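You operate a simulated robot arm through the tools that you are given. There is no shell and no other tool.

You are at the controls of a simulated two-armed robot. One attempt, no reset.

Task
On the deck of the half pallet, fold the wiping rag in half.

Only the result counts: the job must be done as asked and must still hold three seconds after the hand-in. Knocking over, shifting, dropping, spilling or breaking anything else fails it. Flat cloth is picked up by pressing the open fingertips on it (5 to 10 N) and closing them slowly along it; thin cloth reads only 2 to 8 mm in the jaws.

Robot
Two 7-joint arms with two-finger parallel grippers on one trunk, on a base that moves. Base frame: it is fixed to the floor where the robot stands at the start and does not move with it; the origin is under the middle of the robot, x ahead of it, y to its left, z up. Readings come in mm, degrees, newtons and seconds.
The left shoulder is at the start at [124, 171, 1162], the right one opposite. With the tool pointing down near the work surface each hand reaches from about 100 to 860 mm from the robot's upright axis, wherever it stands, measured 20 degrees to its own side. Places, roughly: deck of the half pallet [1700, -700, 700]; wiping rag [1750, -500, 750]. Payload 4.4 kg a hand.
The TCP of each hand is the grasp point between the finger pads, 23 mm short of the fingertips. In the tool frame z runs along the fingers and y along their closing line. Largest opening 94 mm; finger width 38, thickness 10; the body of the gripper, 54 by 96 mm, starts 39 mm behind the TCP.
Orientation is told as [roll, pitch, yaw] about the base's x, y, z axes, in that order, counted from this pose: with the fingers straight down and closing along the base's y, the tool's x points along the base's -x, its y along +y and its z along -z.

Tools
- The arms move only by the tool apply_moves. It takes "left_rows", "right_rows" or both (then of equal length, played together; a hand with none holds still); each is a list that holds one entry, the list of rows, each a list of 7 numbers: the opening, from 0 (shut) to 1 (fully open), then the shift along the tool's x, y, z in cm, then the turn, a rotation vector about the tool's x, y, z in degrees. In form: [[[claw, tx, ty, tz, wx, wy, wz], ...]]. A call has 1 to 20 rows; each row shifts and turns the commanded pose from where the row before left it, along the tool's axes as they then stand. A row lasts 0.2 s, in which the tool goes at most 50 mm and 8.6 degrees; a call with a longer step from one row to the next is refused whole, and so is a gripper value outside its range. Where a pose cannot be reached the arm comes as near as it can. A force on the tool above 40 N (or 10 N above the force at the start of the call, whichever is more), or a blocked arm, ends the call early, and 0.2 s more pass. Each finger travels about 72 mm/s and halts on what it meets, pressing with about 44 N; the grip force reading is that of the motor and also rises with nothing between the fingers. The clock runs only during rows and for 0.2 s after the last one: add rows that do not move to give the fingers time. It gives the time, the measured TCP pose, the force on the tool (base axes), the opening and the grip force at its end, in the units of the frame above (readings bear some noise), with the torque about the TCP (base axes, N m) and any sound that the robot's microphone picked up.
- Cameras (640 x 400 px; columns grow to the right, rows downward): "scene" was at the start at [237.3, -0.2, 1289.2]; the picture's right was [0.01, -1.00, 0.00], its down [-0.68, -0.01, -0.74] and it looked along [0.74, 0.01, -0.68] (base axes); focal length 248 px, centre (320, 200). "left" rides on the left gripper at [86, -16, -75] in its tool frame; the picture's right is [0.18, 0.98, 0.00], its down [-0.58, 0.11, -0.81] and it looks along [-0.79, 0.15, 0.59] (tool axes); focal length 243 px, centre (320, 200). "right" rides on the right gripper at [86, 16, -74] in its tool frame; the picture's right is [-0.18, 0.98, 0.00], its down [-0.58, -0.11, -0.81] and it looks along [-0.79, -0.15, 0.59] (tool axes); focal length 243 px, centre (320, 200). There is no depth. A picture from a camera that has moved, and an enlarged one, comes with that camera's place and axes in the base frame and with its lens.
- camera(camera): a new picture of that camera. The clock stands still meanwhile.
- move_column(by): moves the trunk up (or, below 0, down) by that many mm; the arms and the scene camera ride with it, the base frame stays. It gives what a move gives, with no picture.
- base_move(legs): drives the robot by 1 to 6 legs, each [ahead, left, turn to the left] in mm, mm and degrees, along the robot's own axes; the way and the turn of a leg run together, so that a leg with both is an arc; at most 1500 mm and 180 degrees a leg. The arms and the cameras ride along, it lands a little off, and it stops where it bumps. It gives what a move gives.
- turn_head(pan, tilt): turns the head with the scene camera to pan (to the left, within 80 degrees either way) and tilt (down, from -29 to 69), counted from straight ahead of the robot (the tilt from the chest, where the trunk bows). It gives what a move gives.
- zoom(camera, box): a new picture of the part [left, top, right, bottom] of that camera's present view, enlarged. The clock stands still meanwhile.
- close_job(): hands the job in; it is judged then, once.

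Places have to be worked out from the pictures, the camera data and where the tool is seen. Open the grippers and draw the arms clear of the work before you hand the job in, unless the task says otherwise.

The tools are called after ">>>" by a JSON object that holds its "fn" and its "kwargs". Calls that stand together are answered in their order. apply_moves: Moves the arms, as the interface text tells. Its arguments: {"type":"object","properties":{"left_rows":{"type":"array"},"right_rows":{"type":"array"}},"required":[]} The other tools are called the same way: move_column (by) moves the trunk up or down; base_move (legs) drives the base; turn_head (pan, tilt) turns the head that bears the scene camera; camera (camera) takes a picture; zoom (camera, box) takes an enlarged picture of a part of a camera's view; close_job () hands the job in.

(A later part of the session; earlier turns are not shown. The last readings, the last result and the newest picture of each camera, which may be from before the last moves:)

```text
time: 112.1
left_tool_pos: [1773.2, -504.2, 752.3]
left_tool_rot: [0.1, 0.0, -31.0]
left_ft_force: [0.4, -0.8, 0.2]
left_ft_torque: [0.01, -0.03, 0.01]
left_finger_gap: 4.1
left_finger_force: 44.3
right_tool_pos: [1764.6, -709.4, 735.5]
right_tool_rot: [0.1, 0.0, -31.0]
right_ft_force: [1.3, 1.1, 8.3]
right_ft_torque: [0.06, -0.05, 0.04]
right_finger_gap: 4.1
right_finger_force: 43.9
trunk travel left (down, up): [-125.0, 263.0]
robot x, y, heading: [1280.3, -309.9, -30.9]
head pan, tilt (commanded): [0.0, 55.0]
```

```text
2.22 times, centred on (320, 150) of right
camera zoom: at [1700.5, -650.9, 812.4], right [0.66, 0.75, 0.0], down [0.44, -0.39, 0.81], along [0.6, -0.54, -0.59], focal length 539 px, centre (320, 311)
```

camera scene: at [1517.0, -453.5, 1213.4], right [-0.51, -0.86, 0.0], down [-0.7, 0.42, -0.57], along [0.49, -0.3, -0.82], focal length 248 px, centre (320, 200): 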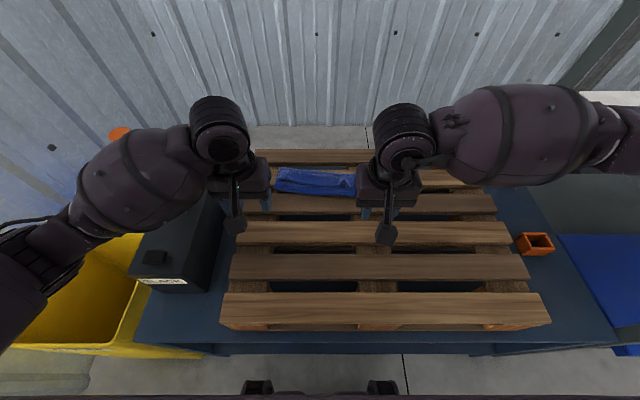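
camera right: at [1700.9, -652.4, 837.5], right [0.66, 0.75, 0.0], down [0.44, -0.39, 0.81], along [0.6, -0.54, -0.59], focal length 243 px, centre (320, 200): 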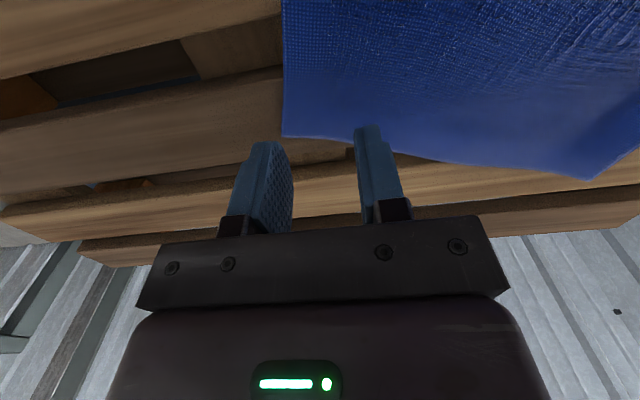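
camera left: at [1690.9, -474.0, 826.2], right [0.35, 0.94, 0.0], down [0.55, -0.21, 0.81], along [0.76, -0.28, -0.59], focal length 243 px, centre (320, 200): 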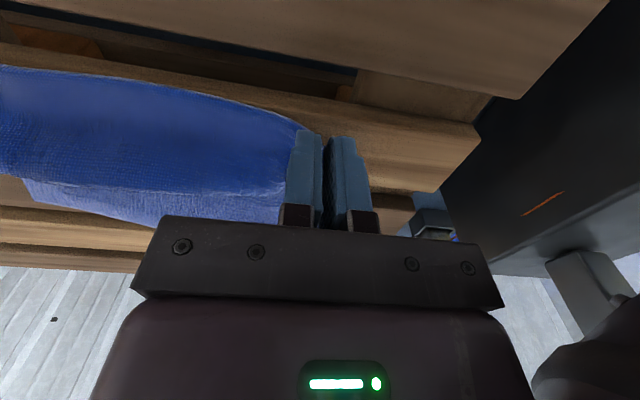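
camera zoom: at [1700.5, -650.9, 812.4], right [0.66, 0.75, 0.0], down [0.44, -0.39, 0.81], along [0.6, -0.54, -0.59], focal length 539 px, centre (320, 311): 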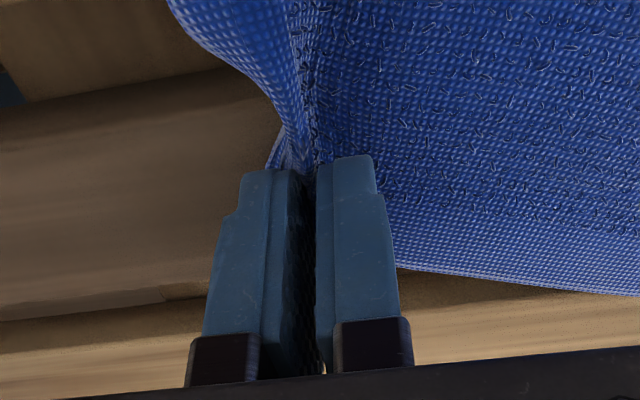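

Held (4.1 mm). I lift it 15 mm, carry it 70 mm to the far side and lower it again.

>>> {"fn": "apply_moves", "kwargs": {"right_rows": [[[0, 0, 0, -0.5, 0, 0, 0], [0, 0, 0, -0.5, 0, 0, 0], [0, -0.4, 0, -0.5, 0, 0, 0], [0, -0.8, 0.05, 0, 0, 0, 0], [0, -0.8, 0.05, 0, 0, 0, 0], [0, -0.8, 0.05, 0, 0, 0, 0], [0, -0.8, 0.05, 0, 0, 0, 0], [0, -0.8, 0.05, 0, 0, 0, 0], [0, -0.8, 0.05, 0, 0, 0, 0], [0, -0.8, 0, 0, 0, 0, 0], [0, -0.5, 0, 0, 0, 0, 0], [0, -0.4, 0, 0.3, 0, 0, 0], [0, 0, 0, 0.5, 0, 0, 0], [0, 0, 0, 0.5, 0, 0, 0], [0, 0, 0, 0, 0, 0, 0]]]}}

>>> {"fn": "zoom", "kwargs": {"camera": "scene", "box": [220, 150, 420, 275]}}

>>> {"fn": "camera", "kwargs": {"camera": "right"}}

```text
time: 115.3
left_tool_pos: [1773.3, -504.6, 752.7]
left_tool_rot: [0.0, -0.1, -31.1]
left_ft_force: [0.1, -2.3, -1.0]
left_ft_torque: [0.01, -0.02, -0.01]
left_finger_gap: 3.8
left_finger_force: 44.3
right_tool_pos: [1826.1, -741.5, 737.9]
right_tool_rot: [0.1, -0.1, -31.0]
right_ft_force: [-0.1, 1.9, 3.0]
right_ft_torque: [0.09, 0.0, -0.02]
right_finger_gap: 4.0
right_finger_force: 44.0
trunk travel left (down, up): [-125.0, 263.0]
robot x, y, heading: [1279.7, -308.4, -31.1]
head pan, tilt (commanded): [0.0, 55.0]
```

```text
3.20 times, centred on (320, 212) of scene
camera zoom: at [1517.3, -453.6, 1213.3], right [-0.51, -0.86, 0.0], down [-0.7, 0.42, -0.57], along [0.49, -0.3, -0.82], focal length 795 px, centre (320, 160)
```

zoom: 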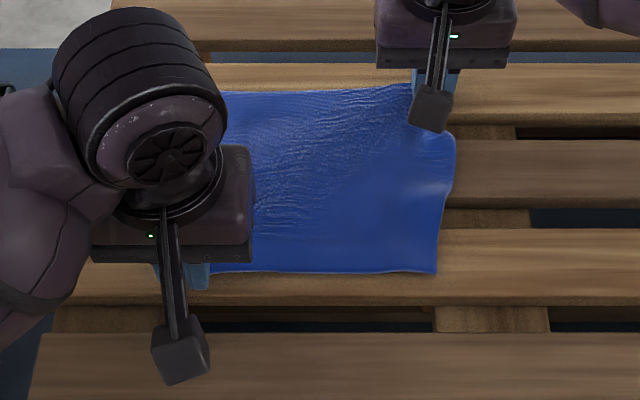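

```text
taken
camera right: at [1761.7, -683.0, 813.0], right [0.66, 0.75, 0.0], down [0.44, -0.39, 0.81], along [0.6, -0.54, -0.59], focal length 243 px, centre (320, 200)
```

right: 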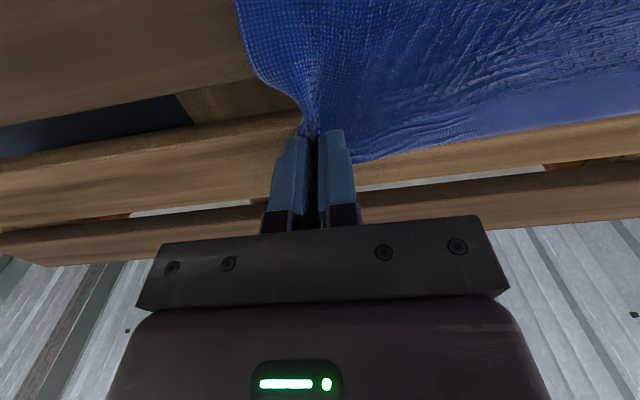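

The rag is flat again with its near edge at about 1789, right where it was. I set both held corners down, open the jaws and lift the hands clear.

>>> {"fn": "apply_moves", "kwargs": {"left_rows": [[[0, 0, 0.1, 0.5, 0, 0, 0], [0, 0, 0.1, 0.5, 0, 0, 0], [0, 0, 0.1, 0.4, 0, 0, 0], [0.1, 0, 0, 0, 0, 0, 0], [0.2, 0, 0, 0, 0, 0, 0], [0.35, 0, 0, 0, 0, 0, 0], [0.45, 0, 0, -0.3, 0, 0, 0], [0.45, 0, 0, -1, 0, 0, 0], [0.45, 0, 0, -2.5, 0, 0, 0], [0.45, 0, 0, -3, 0, 0, 0], [0.45, 3, 0, -2, 0, 0, 0], [0.45, 4, 0, 0, 0, 0, 0]]], "right_rows": [[[0, 0, 0, 0, 0, 0, 0], [0, 0, 0, 0, 0, 0, 0], [0, 0, 0, 0, 0, 0, 0], [0.1, 0, 0, 0, 0, 0, 0], [0.2, 0, 0, 0, 0, 0, 0], [0.35, 0, 0, 0, 0, 0, 0], [0.45, 0, 0, -0.3, 0, 0, 0], [0.45, 0, 0, -1, 0, 0, 0], [0.45, 0, 0, -2.5, 0, 0, 0], [0.45, 0, -2, -3, 0, 0, 0], [0.45, 2, -4, -2, 0, 0, 0], [0.45, 3, -4, 0, 0, 0, 0]]]}}

>>> {"fn": "zoom", "kwargs": {"camera": "scene", "box": [220, 150, 420, 275]}}

>>> {"fn": "camera", "kwargs": {"camera": "scene"}}

```text
time: 117.9
left_tool_pos: [1715.7, -466.0, 829.1]
left_tool_rot: [0.0, 0.1, -30.9]
left_ft_force: [0.7, -0.1, 0.1]
left_ft_torque: [0.01, -0.03, 0.02]
left_finger_gap: 42.3
left_finger_force: 0.1
right_tool_pos: [1726.0, -807.7, 824.8]
right_tool_rot: [-0.1, 0.1, -30.9]
right_ft_force: [0.4, -0.2, -0.7]
right_ft_torque: [-0.02, -0.01, 0.01]
right_finger_gap: 42.3
right_finger_force: 0.2
trunk travel left (down, up): [-125.0, 263.0]
robot x, y, heading: [1281.1, -313.5, -31.0]
head pan, tilt (commanded): [0.0, 55.0]
```

```text
3.20 times, centred on (320, 212) of scene
camera zoom: at [1516.7, -454.0, 1213.3], right [-0.51, -0.86, 0.0], down [-0.7, 0.42, -0.57], along [0.49, -0.3, -0.82], focal length 795 px, centre (320, 160)
```

zoom: 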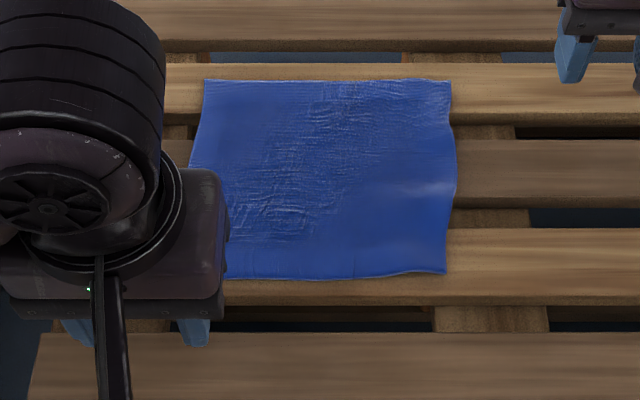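

```text
taken
camera scene: at [1516.7, -454.0, 1213.3], right [-0.51, -0.86, 0.0], down [-0.7, 0.42, -0.57], along [0.49, -0.3, -0.82], focal length 248 px, centre (320, 200)
```

scene: 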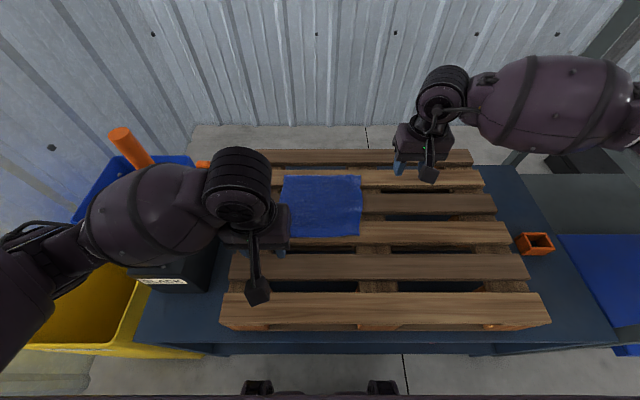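

The rag lies flat again (near edge 1789, far edge about 1966). For a cleaner edge grip I turn both hands by 90°, so the fingers close across the hem, with the cameras facing outwards.

>>> {"fn": "apply_moves", "kwargs": {"left_rows": [[[0.45, 0, 0, 0, 0, 0, 8.182], [0.45, 0, 0, 0, 0, 0, 8.182], [0.45, 0, 0, 0, 0, 0, 8.182], [0.45, 0, 0, 0, 0, 0, 8.182], [0.45, 0, 0, 0, 0, 0, 8.182], [0.45, 0, 0, 0, 0, 0, 8.182], [0.45, 0, 0, 0, 0, 0, 8.182], [0.45, 0, 0, 0, 0, 0, 8.182], [0.45, 0, 0, 0, 0, 0, 8.182], [0.45, 0, 0, 0, 0, 0, 8.182], [0.45, 0, 0, 0, 0, 0, 8.182], [0.45, 0, 0, 0, 0, 0, 0]]], "right_rows": [[[0.45, 0, 0, 0, 0, 0, -8.182], [0.45, 0, 0, 0, 0, 0, -8.182], [0.45, 0, 0, 0, 0, 0, -8.182], [0.45, 0, 0, 0, 0, 0, -8.182], [0.45, 0, 0, 0, 0, 0, -8.182], [0.45, 0, 0, 0, 0, 0, -8.182], [0.45, 0, 0, 0, 0, 0, -8.182], [0.45, 0, 0, 0, 0, 0, -8.182], [0.45, 0, 0, 0, 0, 0, -8.182], [0.45, 0, 0, 0, 0, 0, -8.182], [0.45, 0, 0, 0, 0, 0, -8.182], [0.45, 0, 0, 0, 0, 0, 0]]]}}

>>> {"fn": "camera", "kwargs": {"camera": "scene"}}

>>> {"fn": "camera", "kwargs": {"camera": "left"}}

>>> {"fn": "camera", "kwargs": {"camera": "right"}}

```text
time: 120.5
left_tool_pos: [1713.4, -464.6, 827.5]
left_tool_rot: [0.1, 0.0, -121.1]
left_ft_force: [-0.4, -0.5, -0.1]
left_ft_torque: [-0.02, 0.03, 0.0]
left_finger_gap: 42.3
left_finger_force: 0.1
right_tool_pos: [1733.6, -795.5, 823.2]
right_tool_rot: [0.2, 0.0, 28.9]
right_ft_force: [-0.4, 0.5, -0.5]
right_ft_torque: [0.01, 0.03, 0.0]
right_finger_gap: 42.4
right_finger_force: 0.1
right hand out of reach, approached as far as the arm can: row 8, 9, 10, 11
trunk travel left (down, up): [-125.0, 263.0]
robot x, y, heading: [1280.4, -311.0, -30.6]
head pan, tilt (commanded): [0.0, 55.0]
```

```text
taken
camera scene: at [1517.4, -453.8, 1213.2], right [-0.51, -0.86, 0.0], down [-0.7, 0.42, -0.57], along [0.49, -0.3, -0.82], focal length 248 px, centre (320, 200)
```

scene: 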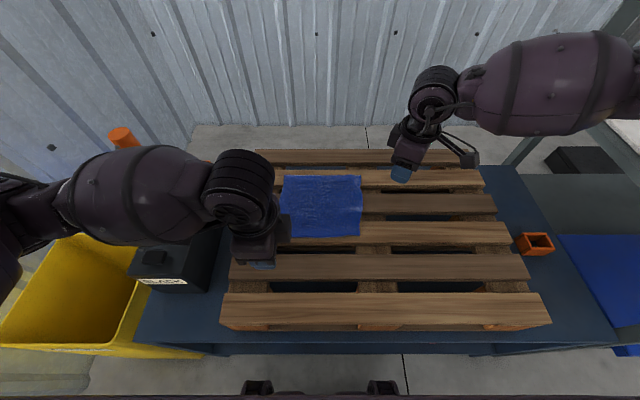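

```text
taken
camera left: at [1745.2, -382.6, 900.5], right [0.94, -0.35, 0.0], down [-0.21, -0.55, 0.81], along [-0.28, -0.76, -0.59], focal length 243 px, centre (320, 200)
```

left: 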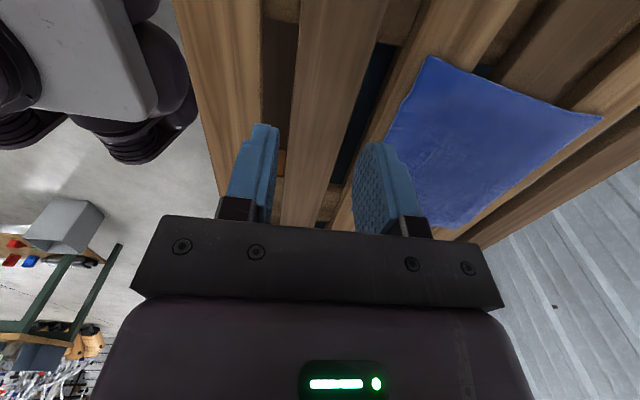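

```text
taken
camera right: at [1652.8, -823.0, 899.4], right [-0.31, 0.95, 0.0], down [0.56, 0.18, 0.81], along [0.77, 0.25, -0.59], focal length 243 px, centre (320, 200)
```

right: 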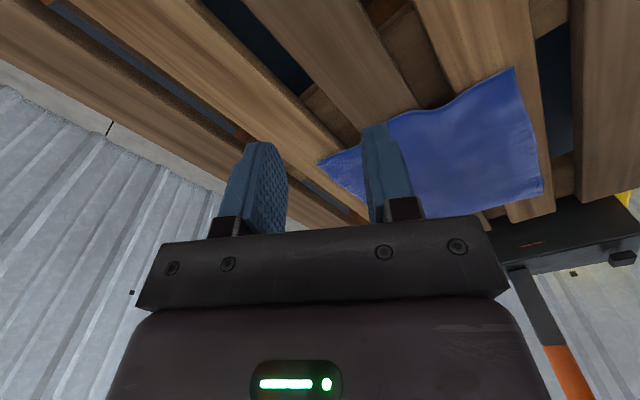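

The left hand turned fully; the right reached only 60° of turn out there. I bring the right hand to its working place, nearer in, and see whether the full turn is reached.

>>> {"fn": "apply_moves", "kwargs": {"right_rows": [[[0.45, -2.26, 1.63, 0.3, 0, 0, 0], [0.45, -2.26, 1.63, 0.3, 0, 0, 0], [0.45, -2.26, 1.63, 0.3, 0, 0, 0], [0.45, -2.26, 1.63, 0.3, 0, 0, 0], [0.45, -2.26, 1.63, 0.3, 0, 0, 0], [0.45, -2.26, 1.63, 0.3, 0, 0, 0], [0.45, 0, 0, 0, 0, 0, 0], [0.45, 0, 0, 0, 0, 0, 0]]]}}

>>> {"fn": "camera", "kwargs": {"camera": "scene"}}

```text
time: 122.3
left_tool_pos: [1714.1, -464.9, 827.3]
left_tool_rot: [0.0, 0.1, -120.9]
left_ft_force: [-0.1, 0.3, 0.4]
left_ft_torque: [-0.02, 0.01, -0.01]
left_finger_gap: 42.5
left_finger_force: 0.1
right_tool_pos: [1804.7, -644.2, 807.0]
right_tool_rot: [0.2, 0.0, 28.7]
right_ft_force: [0.6, 0.4, -1.4]
right_ft_torque: [0.01, 0.03, 0.01]
right_finger_gap: 42.4
right_finger_force: 0.0
trunk travel left (down, up): [-125.0, 263.0]
robot x, y, heading: [1281.1, -310.3, -31.1]
head pan, tilt (commanded): [0.0, 55.0]
```

```text
taken
camera scene: at [1517.4, -453.8, 1213.2], right [-0.51, -0.86, 0.0], down [-0.7, 0.42, -0.57], along [0.49, -0.3, -0.82], focal length 248 px, centre (320, 200)
```

scene: 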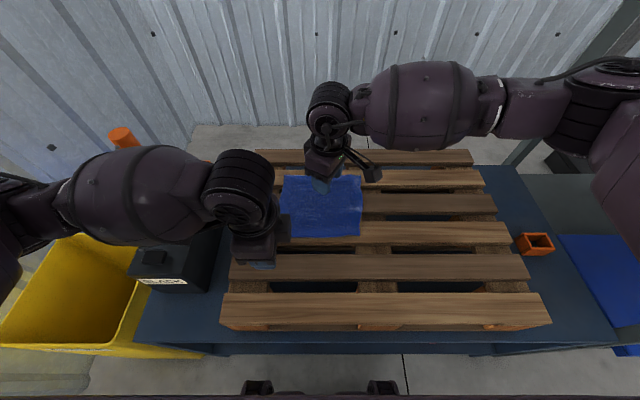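

The right hand stopped at 60° again (yaw 29 instead of 59). I move it to the working place at the near-right corner and try the last 30° there.

>>> {"fn": "apply_moves", "kwargs": {"right_rows": [[[0.45, 2.04, 1.19, 0, 0, 0, 0], [0.45, 2.04, 1.19, 0, 0, 0, 0], [0.45, 2.04, 1.19, 0, 0, 0, 0], [0.45, 2.04, 1.19, 0, 0, 0, 0], [0.45, 0, 0, 0, 0, 0, -7.5], [0.45, 0, 0, 0, 0, 0, -7.5], [0.45, 0, 0, 0, 0, 0, -7.5], [0.45, 0, 0, 0, 0, 0, -7.5], [0.45, 0, 0, 0, 0, 0, 0]]]}}

```text
time: 124.3
left_tool_pos: [1713.8, -464.8, 826.2]
left_tool_rot: [-0.1, 0.0, -121.1]
left_ft_force: [-0.2, -0.5, -0.1]
left_ft_torque: [-0.01, 0.03, -0.02]
left_finger_gap: 42.4
left_finger_force: 0.1
right_tool_pos: [1711.2, -643.4, 807.9]
right_tool_rot: [0.2, -0.3, 58.8]
right_ft_force: [0.2, -0.2, -0.1]
right_ft_torque: [0.05, 0.03, 0.02]
right_finger_gap: 42.2
right_finger_force: 0.1
trunk travel left (down, up): [-125.0, 263.0]
robot x, y, heading: [1282.6, -313.3, -31.3]
head pan, tilt (commanded): [0.0, 55.0]
```

Here the full turn is reached. Before gripping I test, in the air, whether both hands can keep this orientation over at the far side.

>>> {"fn": "apply_moves", "kwargs": {"left_rows": [[[0.45, 0, 4.0, 0, 0, 0, 0], [0.45, 0, 4.0, 0, 0, 0, 0], [0.45, 0, 4.0, 0, 0, 0, 0], [0.45, 0, 4.0, 0, 0, 0, 0], [0.45, 0, 4.0, 0, 0, 0, 0], [0.45, 0, 4.0, 0, 0, 0, 0], [0.45, 0, 0, 0, 0, 0, 0]]], "right_rows": [[[0.45, 0, -2.5, 0, 0, 0, 0], [0.45, 0, -2.5, 0, 0, 0, 0], [0.45, 0, -2.5, 0, 0, 0, 0], [0.45, 0, -2.5, 0, 0, 0, 0], [0.45, 0, -2.5, 0, 0, 0, 0], [0.45, 0, -2.5, 0, 0, 0, 0], [0.45, 0, 0, 0, 0, 0, 0]]]}}

>>> {"fn": "camera", "kwargs": {"camera": "scene"}}

```text
time: 126.1
left_tool_pos: [1893.4, -555.0, 822.1]
left_tool_rot: [-0.8, 0.5, -120.6]
left_ft_force: [-17.3, 9.2, -2.1]
left_ft_torque: [-0.69, -1.17, 0.02]
left_finger_gap: 42.3
left_finger_force: 0.0
right_tool_pos: [1705.2, -631.9, 822.5]
right_tool_rot: [-1.4, -0.3, 59.8]
right_ft_force: [-0.5, 0.5, 0.4]
right_ft_torque: [-0.03, 0.01, -0.01]
right_finger_gap: 42.5
right_finger_force: 0.1
right hand out of reach, approached as far as the arm can: row 1, 2, 3, 4, 5, 6
trunk travel left (down, up): [-125.0, 263.0]
robot x, y, heading: [1274.8, -308.5, -30.1]
head pan, tilt (commanded): [0.0, 55.0]
stopped in row 7 (left hand): the arm was blocked; the commanded pose is now the measured one
```

```text
taken
camera scene: at [1490.7, -435.7, 1221.1], right [-0.5, -0.87, 0.0], down [-0.7, 0.4, -0.59], along [0.51, -0.29, -0.81], focal length 248 px, centre (320, 200)
```

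scene: 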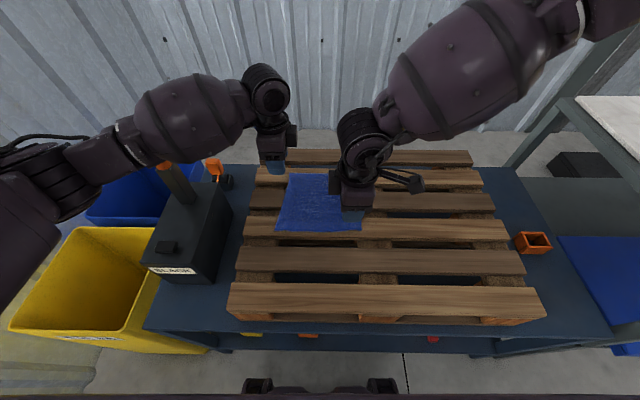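

The left arm was blocked: its forearm probably touched the SLACK handle. I back the left hand off the way it came at once, then check the SLACK tool.

>>> {"fn": "apply_moves", "kwargs": {"left_rows": [[[0.45, 0, -2.0, 0, 0, 0, 0], [0.45, 0, -2.0, 0, 0, 0, 0], [0.45, 0, -2.0, 0, 0, 0, 0], [0.45, 0, -2.0, 0, 0, 0, 0], [0.45, 0, -2.0, 0, 0, 0, 0], [0.45, 0, -2.0, 0, 0, 0, 0], [0.45, 0, -2.0, 0, 0, 0, 0], [0.45, 0, -2.0, 0, 0, 0, 0], [0.45, 0, 0, 0, 0, 0, 0]]]}}

>>> {"fn": "camera", "kwargs": {"camera": "scene"}}

>>> {"fn": "camera", "kwargs": {"camera": "left"}}

>>> {"fn": "camera", "kwargs": {"camera": "right"}}

```text
time: 128.1
left_tool_pos: [1777.9, -487.8, 814.6]
left_tool_rot: [-1.6, 0.3, -120.5]
left_ft_force: [0.0, 0.8, 0.3]
left_ft_torque: [0.01, 0.0, -0.02]
left_finger_gap: 42.3
left_finger_force: 0.1
right_tool_pos: [1719.3, -641.1, 807.3]
right_tool_rot: [0.0, -0.3, 59.2]
right_ft_force: [-0.1, 0.6, 0.3]
right_ft_torque: [-0.03, 0.0, 0.01]
right_finger_gap: 42.6
right_finger_force: 0.1
trunk travel left (down, up): [-125.0, 263.0]
robot x, y, heading: [1278.6, -312.0, -30.3]
head pan, tilt (commanded): [0.0, 55.0]
```

```text
taken
camera scene: at [1516.7, -450.3, 1213.1], right [-0.51, -0.86, 0.0], down [-0.71, 0.41, -0.57], along [0.49, -0.29, -0.82], focal length 248 px, centre (320, 200)
```

scene: 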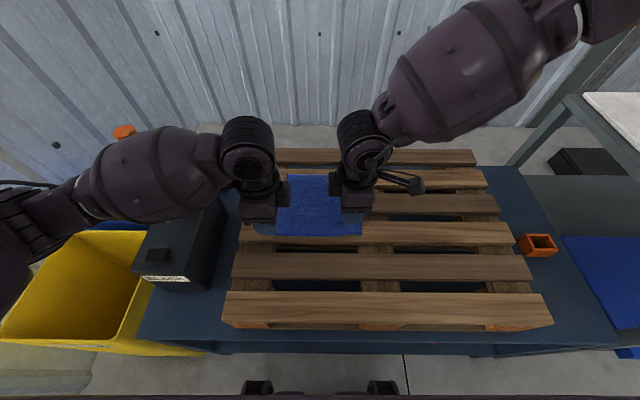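

```text
taken
camera left: at [1809.5, -407.6, 889.8], right [0.94, -0.34, -0.03], down [-0.18, -0.57, 0.8], along [-0.29, -0.75, -0.6], focal length 243 px, centre (320, 200)
```

left: 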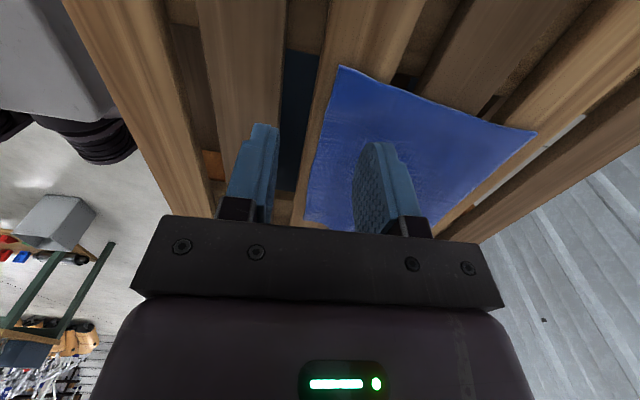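

```text
taken
camera right: at [1664.0, -707.9, 883.1], right [-0.75, 0.66, 0.0], down [0.39, 0.44, 0.81], along [0.53, 0.61, -0.59], focal length 243 px, centre (320, 200)
```

right: 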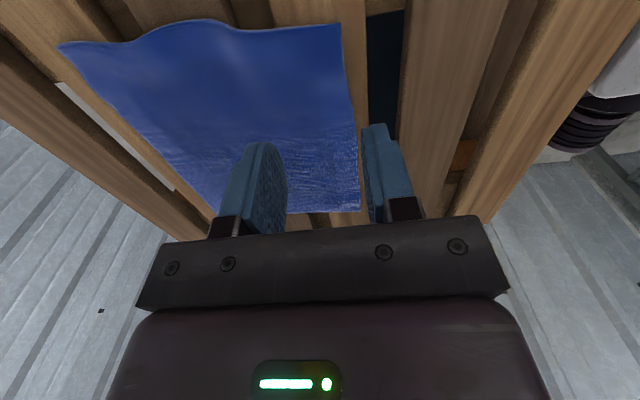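

Nothing looks disturbed: the SLACK tool stands as before and the rag is still flat. I turn both hands back: folding left over right instead lets the upright left hand pinch right across the left hem on one slat, while the right hand pins the rag.

>>> {"fn": "apply_moves", "kwargs": {"left_rows": [[[0.3, 0, 0, 0, 0, 0, -8.14], [0.3, 0, 0, 0, 0, 0, -8.14], [0.3, 0, 0, 0, 0, 0, -8.14], [0.3, 0, 0, 0, 0, 0, -8.14], [0.3, 0, 0, 0, 0, 0, -8.14], [0.3, 0, 0, 0, 0, 0, -8.14], [0.3, 0, 0, 0, 0, 0, -8.14], [0.3, 0, 0, 0, 0, 0, -8.14], [0.3, 0, 0, 0, 0, 0, -8.14], [0.3, 0, 0, 0, 0, 0, -8.14], [0.3, 0, 0, 0, 0, 0, -8.14], [0.3, 0, 0, 0, 0, 0, 0], [0.3, 0, 0, 0, 0, 0, 0]]], "right_rows": [[[0.3, 0, 0, 0, 0, 0, 8.1], [0.3, 0, 0, 0, 0, 0, 8.1], [0.3, 0, 0, 0, 0, 0, 8.1], [0.3, 0, 0, 0, 0, 0, 8.1], [0.3, 0, 0, 0, 0, 0, 8.1], [0.3, 0, 0, 0, 0, 0, 8.1], [0.3, 0, 0, 0, 0, 0, 8.1], [0.3, 0, 0, 0, 0, 0, 8.1], [0.3, -2.55, -1.43, 0, 0, 0, 0], [0.3, -2.55, -1.43, 0, 0, 0, 0], [0.3, -2.55, -1.43, 0, 0, 0, 0], [0.3, -2.55, -1.43, 0, 0, 0, 0], [0.3, -2.55, -1.43, 0, 0, 0, 0]]]}}

>>> {"fn": "camera", "kwargs": {"camera": "scene"}}

>>> {"fn": "camera", "kwargs": {"camera": "left"}}

>>> {"fn": "camera", "kwargs": {"camera": "right"}}

```text
time: 130.9
left_tool_pos: [1779.3, -489.8, 815.0]
left_tool_rot: [0.4, 1.7, -30.9]
left_ft_force: [-0.6, -0.3, 0.7]
left_ft_torque: [-0.02, -0.01, 0.0]
left_finger_gap: 28.2
left_finger_force: 0.1
right_tool_pos: [1841.2, -724.2, 806.8]
right_tool_rot: [0.2, 0.1, -5.4]
right_ft_force: [0.0, 0.4, -0.3]
right_ft_torque: [0.0, -0.02, 0.04]
right_finger_gap: 28.1
right_finger_force: 0.1
trunk travel left (down, up): [-125.0, 263.0]
robot x, y, heading: [1278.0, -312.0, -30.6]
head pan, tilt (commanded): [0.0, 55.0]
```

```text
taken
camera scene: at [1517.0, -450.3, 1213.0], right [-0.51, -0.86, 0.0], down [-0.71, 0.41, -0.57], along [0.49, -0.29, -0.82], focal length 248 px, centre (320, 200)
```

scene: 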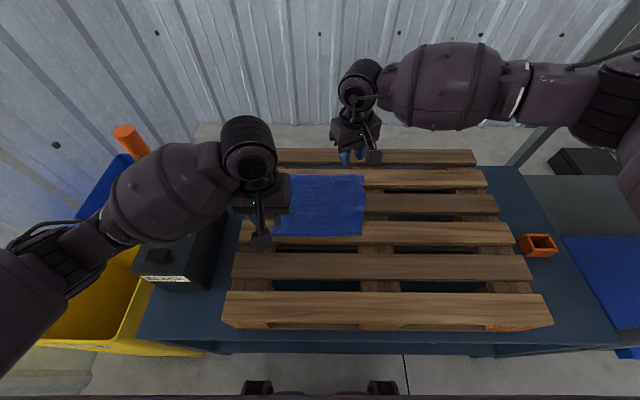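

```text
taken
camera left: at [1697.9, -460.7, 891.1], right [0.35, 0.94, 0.01], down [0.57, -0.22, 0.79], along [0.74, -0.27, -0.61], focal length 243 px, centre (320, 200)
```

left: 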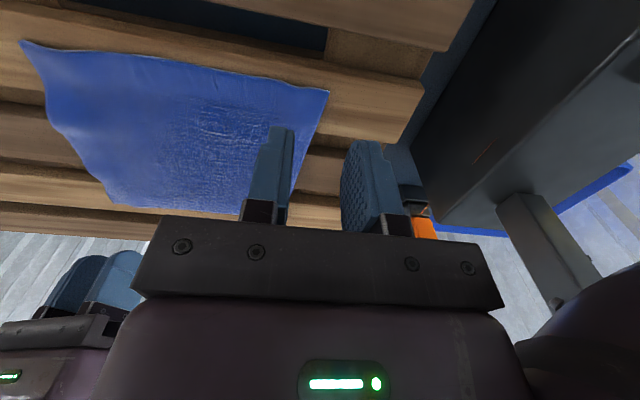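

```text
taken
camera right: at [1757.4, -700.6, 883.1], right [0.28, 0.96, 0.0], down [0.57, -0.17, 0.81], along [0.77, -0.22, -0.59], focal length 243 px, centre (320, 200)
```

right: 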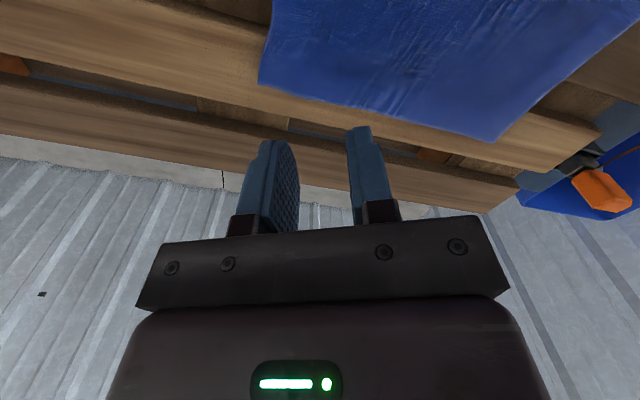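

Corners now: A (1786, 506), B (1966, 494), C (1964, 286), D (1788, 302). The left hand goes over corner A with its outer finger just beyond the left hem, and the right hand, closed, goes down towards the far-right area to pin the rag.

>>> {"fn": "apply_moves", "kwargs": {"left_rows": [[[0.28, -0.7, 0, 0, 0, -1.7, 0], [0.28, -0.7, 0, 0, 0, 0, 0], [0.28, -0.66, 0, 0, 0, 0, 0], [0.28, 0, 0, 1.5, 0, 0, 0], [0.28, 0, 0, 1.5, 0, 0, 0], [0.28, 0, 0, 1.5, 0, 0, 0], [0.28, 0, 0, 1.0, 0, 0, 0], [0.28, 0, 0, 0, 0, 0, 0]]], "right_rows": [[[0.2, 0.38, -0.82, 0, 0, 0, 0], [0.1, 0, 0, 1.5, 0, 0, 0], [0, 0, 0, 1.5, 0, 0, 0], [0, 0, 0, 1.5, 0, 0, 0], [0, 0, 0, 1.0, 0, 0, 0], [0, 0, 0, 0.5, 0, 0, 0], [0, 0, 0, 0.3, 0, 0, 0], [0, 0, 0, 0, 0, 0, 0]]]}}

>>> {"fn": "zoom", "kwargs": {"camera": "left", "box": [200, 60, 440, 240]}}

```text
time: 132.7
left_tool_pos: [1797.2, -502.0, 758.2]
left_tool_rot: [0.4, 0.0, -31.0]
left_ft_force: [0.3, -0.2, 0.0]
left_ft_torque: [0.01, 0.0, -0.01]
left_finger_gap: 26.5
left_finger_force: 0.1
right_tool_pos: [1833.6, -733.7, 743.2]
right_tool_rot: [0.2, 0.0, -5.5]
right_ft_force: [0.3, -0.5, -0.3]
right_ft_torque: [0.0, 0.02, -0.02]
right_finger_gap: 0.1
right_finger_force: 42.3
trunk travel left (down, up): [-125.0, 263.0]
robot x, y, heading: [1275.9, -308.0, -30.3]
head pan, tilt (commanded): [0.0, 55.0]
```

```text
2.22 times, centred on (320, 150) of left
camera zoom: at [1714.9, -471.3, 832.6], right [0.35, 0.94, 0.01], down [0.55, -0.21, 0.81], along [0.76, -0.28, -0.59], focal length 539 px, centre (320, 311)
```

zoom: 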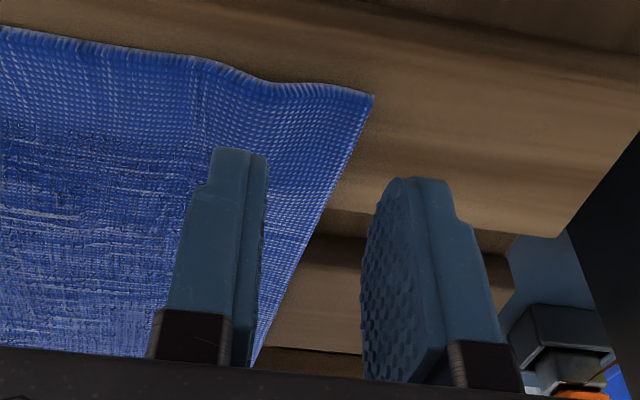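

The hem of corner A lies neatly between the left fingers. I lower both to contact in small steps.

>>> {"fn": "apply_moves", "kwargs": {"left_rows": [[[0.28, 0, 0, 0.8, 0, 0, 0], [0.28, 0, 0, 0.8, 0, 0, 0], [0.28, 0, 0, 0.3, 0, 0, 0], [0.28, 0, 0, 0.1, 0, 0, 0], [0.28, 0, 0, 0.1, 0, 0, 0], [0.28, 0, 0, 0, 0, 0, 0]]], "right_rows": [[[0, 0, 0, 0.2, 0, 0, 0], [0, 0, 0, 0.2, 0, 0, 0], [0, 0, 0, 0.1, 0, 0, 0], [0, 0, 0, 0.1, 0, 0, 0], [0, 0, 0, 0.1, 0, 0, 0], [0, 0, 0, 0, 0, 0, 0]]]}}

```text
time: 134.1
left_tool_pos: [1796.8, -499.8, 739.2]
left_tool_rot: [0.4, 0.0, -30.9]
left_ft_force: [-0.4, 0.2, -0.2]
left_ft_torque: [0.0, 0.0, 0.02]
left_finger_gap: 26.2
left_finger_force: 0.1
right_tool_pos: [1836.0, -733.1, 738.1]
right_tool_rot: [0.2, 0.0, -5.5]
right_ft_force: [-0.7, 0.6, 2.7]
right_ft_torque: [0.01, -0.01, 0.01]
right_finger_gap: 0.1
right_finger_force: 42.7
trunk travel left (down, up): [-125.0, 263.0]
robot x, y, heading: [1276.8, -308.4, -30.4]
head pan, tilt (commanded): [0.0, 55.0]
```

>>> {"fn": "apply_moves", "kwargs": {"left_rows": [[[0.28, 0, 0, 0.1, 0, 0, 0], [0.28, 0, 0, 0.1, 0, 0, 0], [0.28, 0, 0, 0.1, 0, 0, 0], [0.28, 0, 0, 0.05, 0, 0, 0], [0.28, 0, 0, 0, 0, 0, 0]]], "right_rows": [[[0, 0, 0, 0.05, 0, 0, 0], [0, 0, 0, 0, 0, 0, 0], [0, 0, 0, 0, 0, 0, 0], [0, 0, 0, 0, 0, 0, 0], [0, 0, 0, 0, 0, 0, 0]]]}}

```text
time: 135.3
left_tool_pos: [1794.8, -499.6, 735.6]
left_tool_rot: [0.4, 0.0, -30.9]
left_ft_force: [0.2, -1.0, 7.9]
left_ft_torque: [-0.19, 0.02, 0.0]
left_finger_gap: 26.5
left_finger_force: 0.1
right_tool_pos: [1835.6, -731.6, 737.6]
right_tool_rot: [0.2, 0.1, -5.5]
right_ft_force: [0.5, -0.3, 2.3]
right_ft_torque: [-0.03, -0.02, 0.0]
right_finger_gap: 0.0
right_finger_force: 42.4
trunk travel left (down, up): [-125.0, 263.0]
robot x, y, heading: [1281.3, -311.2, -30.5]
head pan, tilt (commanded): [0.0, 55.0]
```

Left presses with 8 N, the right pins with about 2–3 N. I strengthen the pin a little and close the left jaw slowly across the hem, half-way first.

>>> {"fn": "apply_moves", "kwargs": {"left_rows": [[[0.26, 0, 0, 0, 0, 0, 0], [0.24, 0, 0, 0, 0, 0, 0], [0.22, 0, 0, 0, 0, 0, 0], [0.2, 0, 0, 0, 0, 0, 0], [0.18, 0, 0, 0, 0, 0, 0], [0.16, 0, 0, 0, 0, 0, 0], [0.14, 0, 0, 0, 0, 0, 0]]], "right_rows": [[[0, 0, 0, 0.05, 0, 0, 0], [0, 0, 0, 0, 0, 0, 0], [0, 0, 0, 0, 0, 0, 0], [0, 0, 0, 0, 0, 0, 0], [0, 0, 0, 0, 0, 0, 0], [0, 0, 0, 0, 0, 0, 0], [0, 0, 0, 0, 0, 0, 0]]]}}

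>>> {"fn": "zoom", "kwargs": {"camera": "left", "box": [200, 60, 440, 240]}}

```text
time: 136.9
left_tool_pos: [1795.4, -499.6, 737.1]
left_tool_rot: [0.4, -0.1, -30.9]
left_ft_force: [-0.7, 0.8, 12.9]
left_ft_torque: [-0.08, 0.16, 0.0]
left_finger_gap: 14.4
left_finger_force: 1.9
right_tool_pos: [1836.7, -732.6, 737.6]
right_tool_rot: [0.2, -0.1, -5.5]
right_ft_force: [1.3, -1.2, 2.8]
right_ft_torque: [-0.02, -0.03, 0.02]
right_finger_gap: 0.1
right_finger_force: 42.7
trunk travel left (down, up): [-125.0, 263.0]
robot x, y, heading: [1277.3, -308.2, -30.3]
head pan, tilt (commanded): [0.0, 55.0]
```

```text
2.22 times, centred on (320, 150) of left
camera zoom: at [1712.8, -469.5, 810.4], right [0.35, 0.94, 0.01], down [0.55, -0.21, 0.81], along [0.76, -0.28, -0.59], focal length 539 px, centre (320, 311)
```

zoom: 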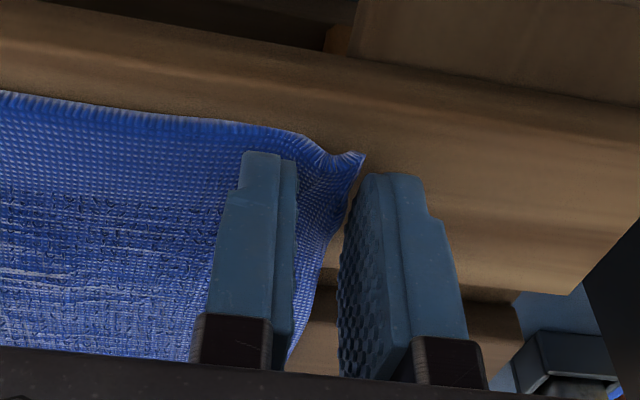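

The hem is turning up against the outer finger, just as wanted. I go on closing.

>>> {"fn": "apply_moves", "kwargs": {"left_rows": [[[0.12, 0, 0, 0, 0, 0, 0], [0.1, 0, 0, 0, 0, 0, 0], [0.08, 0, 0, 0, 0, 0, 0], [0.06, 0, 0, 0, 0, 0, 0], [0.04, 0, 0, 0, 0, 0, 0], [0.02, 0, 0, 0, 0, 0, 0], [0, 0, 0, 0, 0, 0, 0], [0, 0, 0, 0, 0, 0, 0]]]}}

>>> {"fn": "zoom", "kwargs": {"camera": "left", "box": [200, 60, 440, 240]}}

```text
time: 138.7
left_tool_pos: [1795.2, -499.8, 736.0]
left_tool_rot: [0.4, -0.1, -30.9]
left_ft_force: [-0.2, -2.8, 12.6]
left_ft_torque: [-0.1, 0.0, 0.05]
left_finger_gap: 2.7
left_finger_force: 44.1
right_tool_pos: [1836.4, -731.9, 736.8]
right_tool_rot: [0.2, 0.0, -5.5]
right_ft_force: [1.4, -0.2, 4.4]
right_ft_torque: [-0.02, 0.0, 0.01]
right_finger_gap: 0.2
right_finger_force: 42.8
trunk travel left (down, up): [-125.0, 263.0]
robot x, y, heading: [1274.6, -309.9, -30.5]
head pan, tilt (commanded): [0.0, 55.0]
```

```text
2.22 times, centred on (320, 150) of left
camera zoom: at [1712.7, -469.6, 810.2], right [0.35, 0.94, 0.01], down [0.55, -0.21, 0.81], along [0.76, -0.28, -0.59], focal length 539 px, centre (320, 311)
```

zoom: 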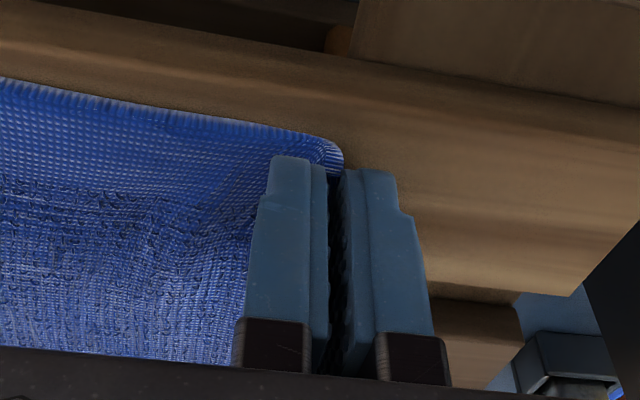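

A clean single-layer edge grip (2.7 mm). With the rag pinned by the right hand, I lift corner A and carry it to the right in an arc, pausing half-way.

>>> {"fn": "apply_moves", "kwargs": {"left_rows": [[[0, 0, -0.3, -0.8, 0, 0, 0], [0, 0, -0.4, -0.8, 0, 0, 0], [0, 0, -0.5, -0.8, 0, 0, 0], [0, 0, -0.6, -0.8, 0, 0, 0], [0, 0, -0.8, -0.7, 0, 0, 0], [0, 0, -0.8, -0.5, 0, 0, 0], [0, 0, -0.8, -0.5, 0, 0, 0], [0, 0, -0.8, -0.5, 0, 0, 0], [0, 0, -0.8, -0.5, 0, 0, 0], [0, 0, -0.8, -0.3, 0, 0, 0], [0, 0, -0.8, 0, 0, 0, 0], [0, 0, -0.8, 0, 0, 0, 0], [0, 0, -0.8, 0, 0, 0, 0], [0, 0, 0, 0, 0, 0, 0]]]}}

>>> {"fn": "zoom", "kwargs": {"camera": "scene", "box": [230, 130, 410, 240]}}

>>> {"fn": "camera", "kwargs": {"camera": "left"}}

>>> {"fn": "camera", "kwargs": {"camera": "right"}}

```text
time: 141.7
left_tool_pos: [1748.3, -577.2, 794.8]
left_tool_rot: [0.3, -0.1, -31.0]
left_ft_force: [0.4, 0.0, 0.3]
left_ft_torque: [0.04, -0.02, -0.01]
left_finger_gap: 2.8
left_finger_force: 44.2
right_tool_pos: [1835.0, -732.5, 736.5]
right_tool_rot: [0.1, 0.0, -5.5]
right_ft_force: [-1.2, -0.9, 7.3]
right_ft_torque: [0.0, 0.07, -0.02]
right_finger_gap: 0.0
right_finger_force: 42.4
trunk travel left (down, up): [-125.0, 263.0]
robot x, y, heading: [1279.3, -310.7, -30.3]
head pan, tilt (commanded): [0.0, 55.0]
```

```text
3.56 times, centred on (320, 185) of scene
camera zoom: at [1516.1, -450.0, 1213.4], right [-0.51, -0.86, 0.0], down [-0.71, 0.41, -0.57], along [0.5, -0.29, -0.82], focal length 884 px, centre (320, 253)
```

zoom: 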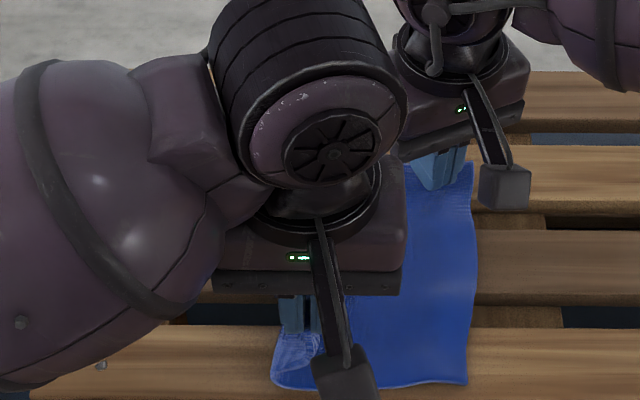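

```text
taken
camera left: at [1665.3, -547.6, 870.0], right [0.35, 0.94, 0.01], down [0.55, -0.21, 0.81], along [0.76, -0.28, -0.59], focal length 243 px, centre (320, 200)
```

left: 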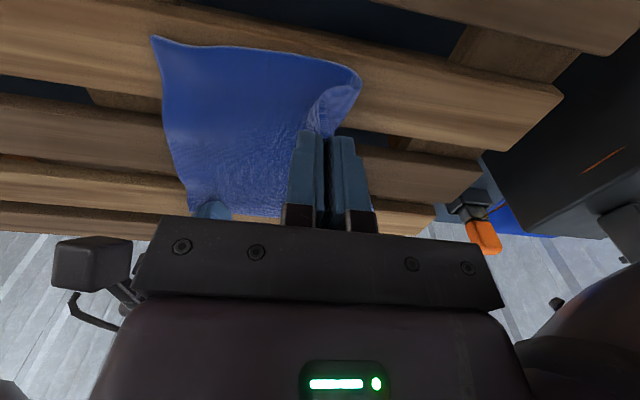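

```text
taken
camera right: at [1753.2, -707.9, 812.6], right [0.28, 0.96, 0.0], down [0.57, -0.17, 0.81], along [0.78, -0.22, -0.59], focal length 243 px, centre (320, 200)
```

right: 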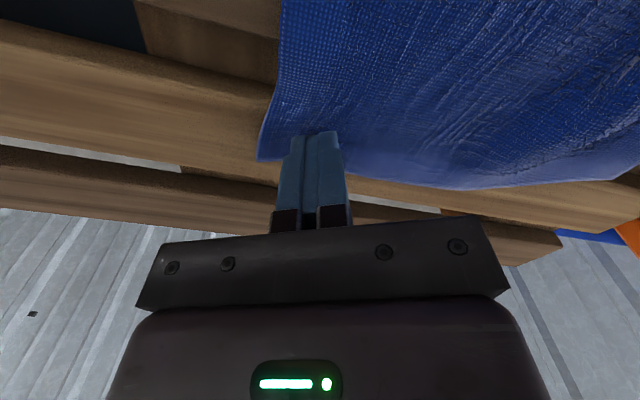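

The corner folds over cleanly, with the near hem forming a neat loop. I carry it on to the near-right corner D, leaning the hand to the right as it comes down.

>>> {"fn": "apply_moves", "kwargs": {"left_rows": [[[0, 0, -0.77, 0.114, -1.33, 0, 0], [0, 0, -0.77, 0.114, -1.33, 0, 0], [0, 0, -0.77, 0.114, -1.33, 0, 0], [0, 0, -0.77, 0.114, -1.33, 0, 0], [0, 0, -0.77, 0.114, -1.33, 0, 0], [0, 0, -0.77, 0.114, -1.33, 0, 0], [0, 0, -0.77, 0.239, -1.8, 0, 0], [0, 0, -0.77, 0.239, -1.8, 0, 0], [0, 0, -0.77, 0.239, -1.8, 0, 0], [0, 0, -0.77, 0.239, -1.8, 0, 0], [0, 0, -0.77, 0.239, -1.8, 0, 0], [0, 0, 0, 0, 0, 0, 0]]]}}

>>> {"fn": "camera", "kwargs": {"camera": "left"}}

>>> {"fn": "zoom", "kwargs": {"camera": "scene", "box": [230, 140, 410, 250]}}

```text
time: 144.1
left_tool_pos: [1711.2, -643.1, 772.0]
left_tool_rot: [17.0, -0.4, -30.4]
left_ft_force: [2.5, 4.4, 5.8]
left_ft_torque: [-0.64, -0.01, 0.21]
left_finger_gap: 2.6
left_finger_force: 43.4
right_tool_pos: [1837.0, -737.5, 736.2]
right_tool_rot: [-0.5, -0.2, -5.2]
right_ft_force: [-4.0, -4.3, 9.3]
right_ft_torque: [0.23, -0.57, 0.58]
right_finger_gap: 0.1
right_finger_force: 42.5
trunk travel left (down, up): [-125.0, 263.0]
robot x, y, heading: [1276.1, -312.6, -30.3]
head pan, tilt (commanded): [0.0, 55.0]
stopped in row 11 (left hand): the force on the tool passed its limit at 52 N (the readings are from after the stop); the commanded pose is now the measured one
```

```text
taken
camera left: at [1617.4, -632.2, 837.7], right [0.32, 0.9, 0.29], down [0.43, -0.41, 0.81], along [0.85, -0.13, -0.52], focal length 243 px, centre (320, 200)
```

left: 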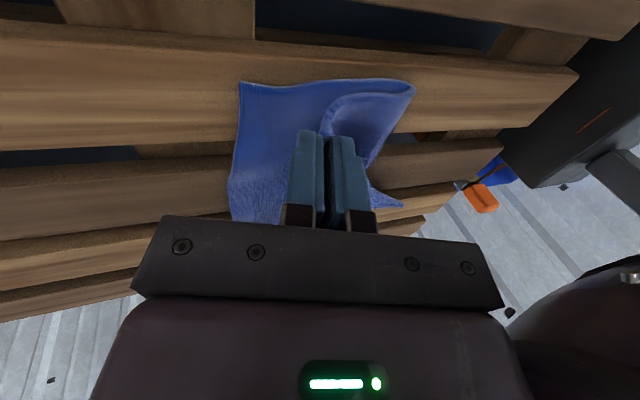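

```text
3.56 times, centred on (320, 195) of scene
camera zoom: at [1515.6, -449.1, 1213.8], right [-0.51, -0.86, 0.0], down [-0.71, 0.41, -0.57], along [0.5, -0.29, -0.82], focal length 884 px, centre (320, 218)
```

zoom: 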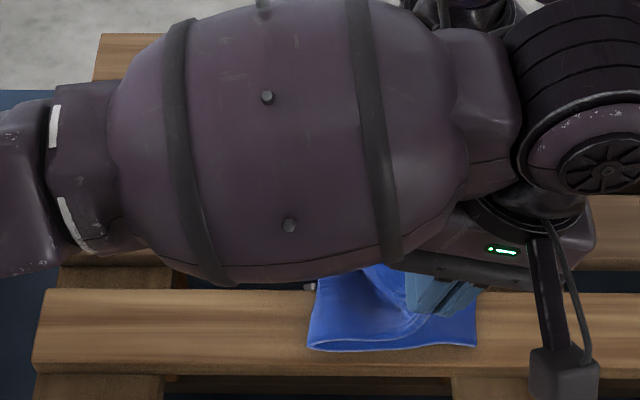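

The left hand met the right hand's camera (52 N stop); the cloth is still held. I withdraw the right hand: up a little, then off to the right and higher.

>>> {"fn": "apply_moves", "kwargs": {"right_rows": [[[0, 0, 0, -0.4, 0, 0, 0], [0, -0.5, -0.5, -0.6, 0, 0, 0], [0, -0.5, -1.0, -1.0, 0, 0, 0], [0, 0, -2.0, -1.0, 0, 0, 0], [0, 0, -2.5, -1.5, 0, 0, 0], [0, 0, -3.0, -1.5, 0, 0, 0], [0, 0, -3.0, -1.5, 0, 0, 0], [0, 0, 0, 0, 0, 0, 0]]]}}

>>> {"fn": "camera", "kwargs": {"camera": "scene"}}

>>> {"fn": "camera", "kwargs": {"camera": "right"}}

```text
time: 145.9
left_tool_pos: [1711.8, -644.3, 771.2]
left_tool_rot: [17.0, -0.1, -30.6]
left_ft_force: [1.0, 0.6, 0.2]
left_ft_torque: [-0.08, 0.05, 0.0]
left_finger_gap: 2.8
left_finger_force: 43.6
right_tool_pos: [1833.8, -858.3, 809.5]
right_tool_rot: [-0.5, 0.1, -5.3]
right_ft_force: [-0.2, -0.9, -0.2]
right_ft_torque: [0.01, -0.03, 0.02]
right_finger_gap: 0.0
right_finger_force: 42.9
trunk travel left (down, up): [-125.0, 263.0]
robot x, y, heading: [1278.9, -310.3, -30.3]
head pan, tilt (commanded): [0.0, 55.0]
```

```text
taken
camera scene: at [1517.1, -450.1, 1213.0], right [-0.51, -0.86, 0.0], down [-0.71, 0.41, -0.57], along [0.49, -0.29, -0.82], focal length 248 px, centre (320, 200)
```

scene: 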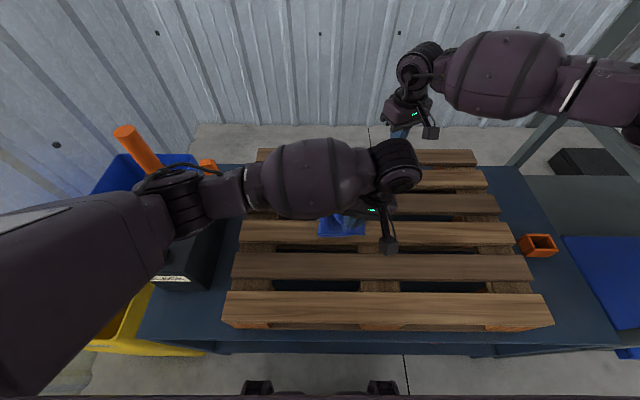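

```text
taken
camera right: at [1750.7, -833.4, 885.8], right [0.27, 0.96, -0.01], down [0.57, -0.16, 0.81], along [0.77, -0.22, -0.59], focal length 243 px, centre (320, 200)
```

right: 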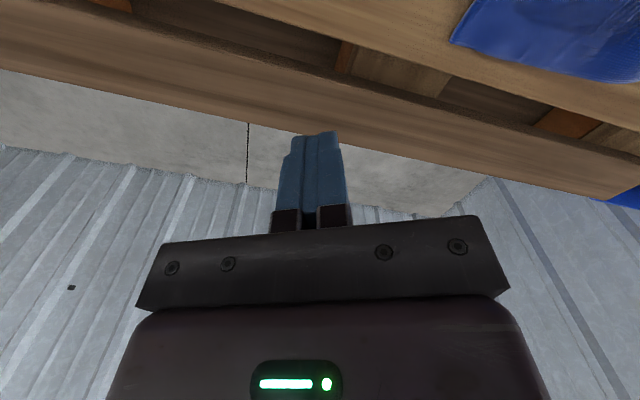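

The hands are clear of each other, the rag's near-right corner D is still at (1785, 301), and the near fold is at 405, just the middle. I finish bringing corner A down onto D.

>>> {"fn": "apply_moves", "kwargs": {"left_rows": [[[0, 0, -0.562, 0.25, -1.33, 0, 0], [0, 0, -0.562, 0.25, -1.33, 0, 0], [0, 0, -0.562, 0.25, -1.33, 0, 0], [0, 0, -0.562, 0.25, -1.33, 0, 0], [0, 0, -0.562, 0.25, -1.33, 0, 0], [0, 0, -0.562, 0.2, -1.33, 0, 0], [0, 0, 0, 0, 0, 0, 0]]]}}

>>> {"fn": "camera", "kwargs": {"camera": "left"}}

>>> {"fn": "zoom", "kwargs": {"camera": "scene", "box": [250, 150, 410, 250]}}

```text
time: 147.5
left_tool_pos: [1698.8, -666.2, 745.4]
left_tool_rot: [25.0, -0.2, -30.5]
left_ft_force: [0.4, 0.1, -0.2]
left_ft_torque: [-0.08, 0.06, 0.0]
left_finger_gap: 2.8
left_finger_force: 44.1
right_tool_pos: [1832.7, -857.4, 809.2]
right_tool_rot: [-0.4, 0.1, -5.2]
right_ft_force: [1.1, 0.0, 0.4]
right_ft_torque: [0.02, -0.01, 0.01]
right_finger_gap: 0.1
right_finger_force: 42.3
trunk travel left (down, up): [-125.0, 263.0]
robot x, y, heading: [1277.3, -308.3, -30.5]
head pan, tilt (commanded): [0.0, 55.0]
```

```text
taken
camera left: at [1600.5, -662.9, 804.5], right [0.29, 0.86, 0.41], down [0.38, -0.5, 0.78], along [0.88, -0.07, -0.47], focal length 243 px, centre (320, 200)
```

left: 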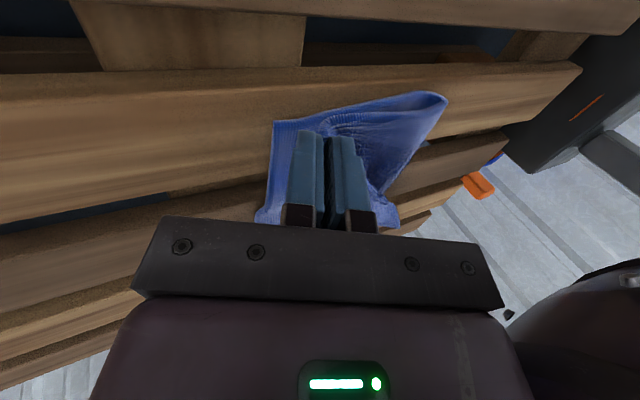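

```text
4.00 times, centred on (330, 200) of scene
camera zoom: at [1516.8, -450.0, 1213.2], right [-0.51, -0.86, 0.0], down [-0.71, 0.41, -0.57], along [0.49, -0.29, -0.82], focal length 994 px, centre (280, 200)
```

zoom: 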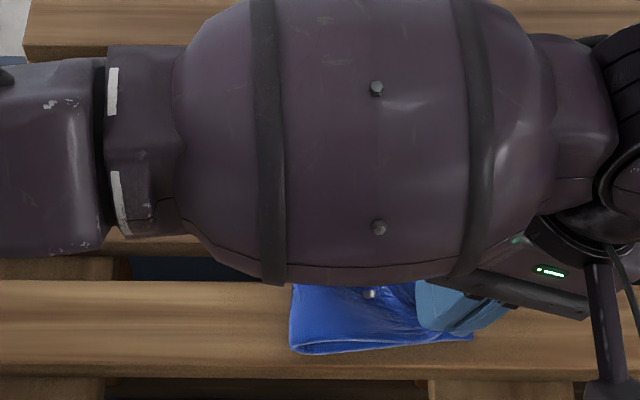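

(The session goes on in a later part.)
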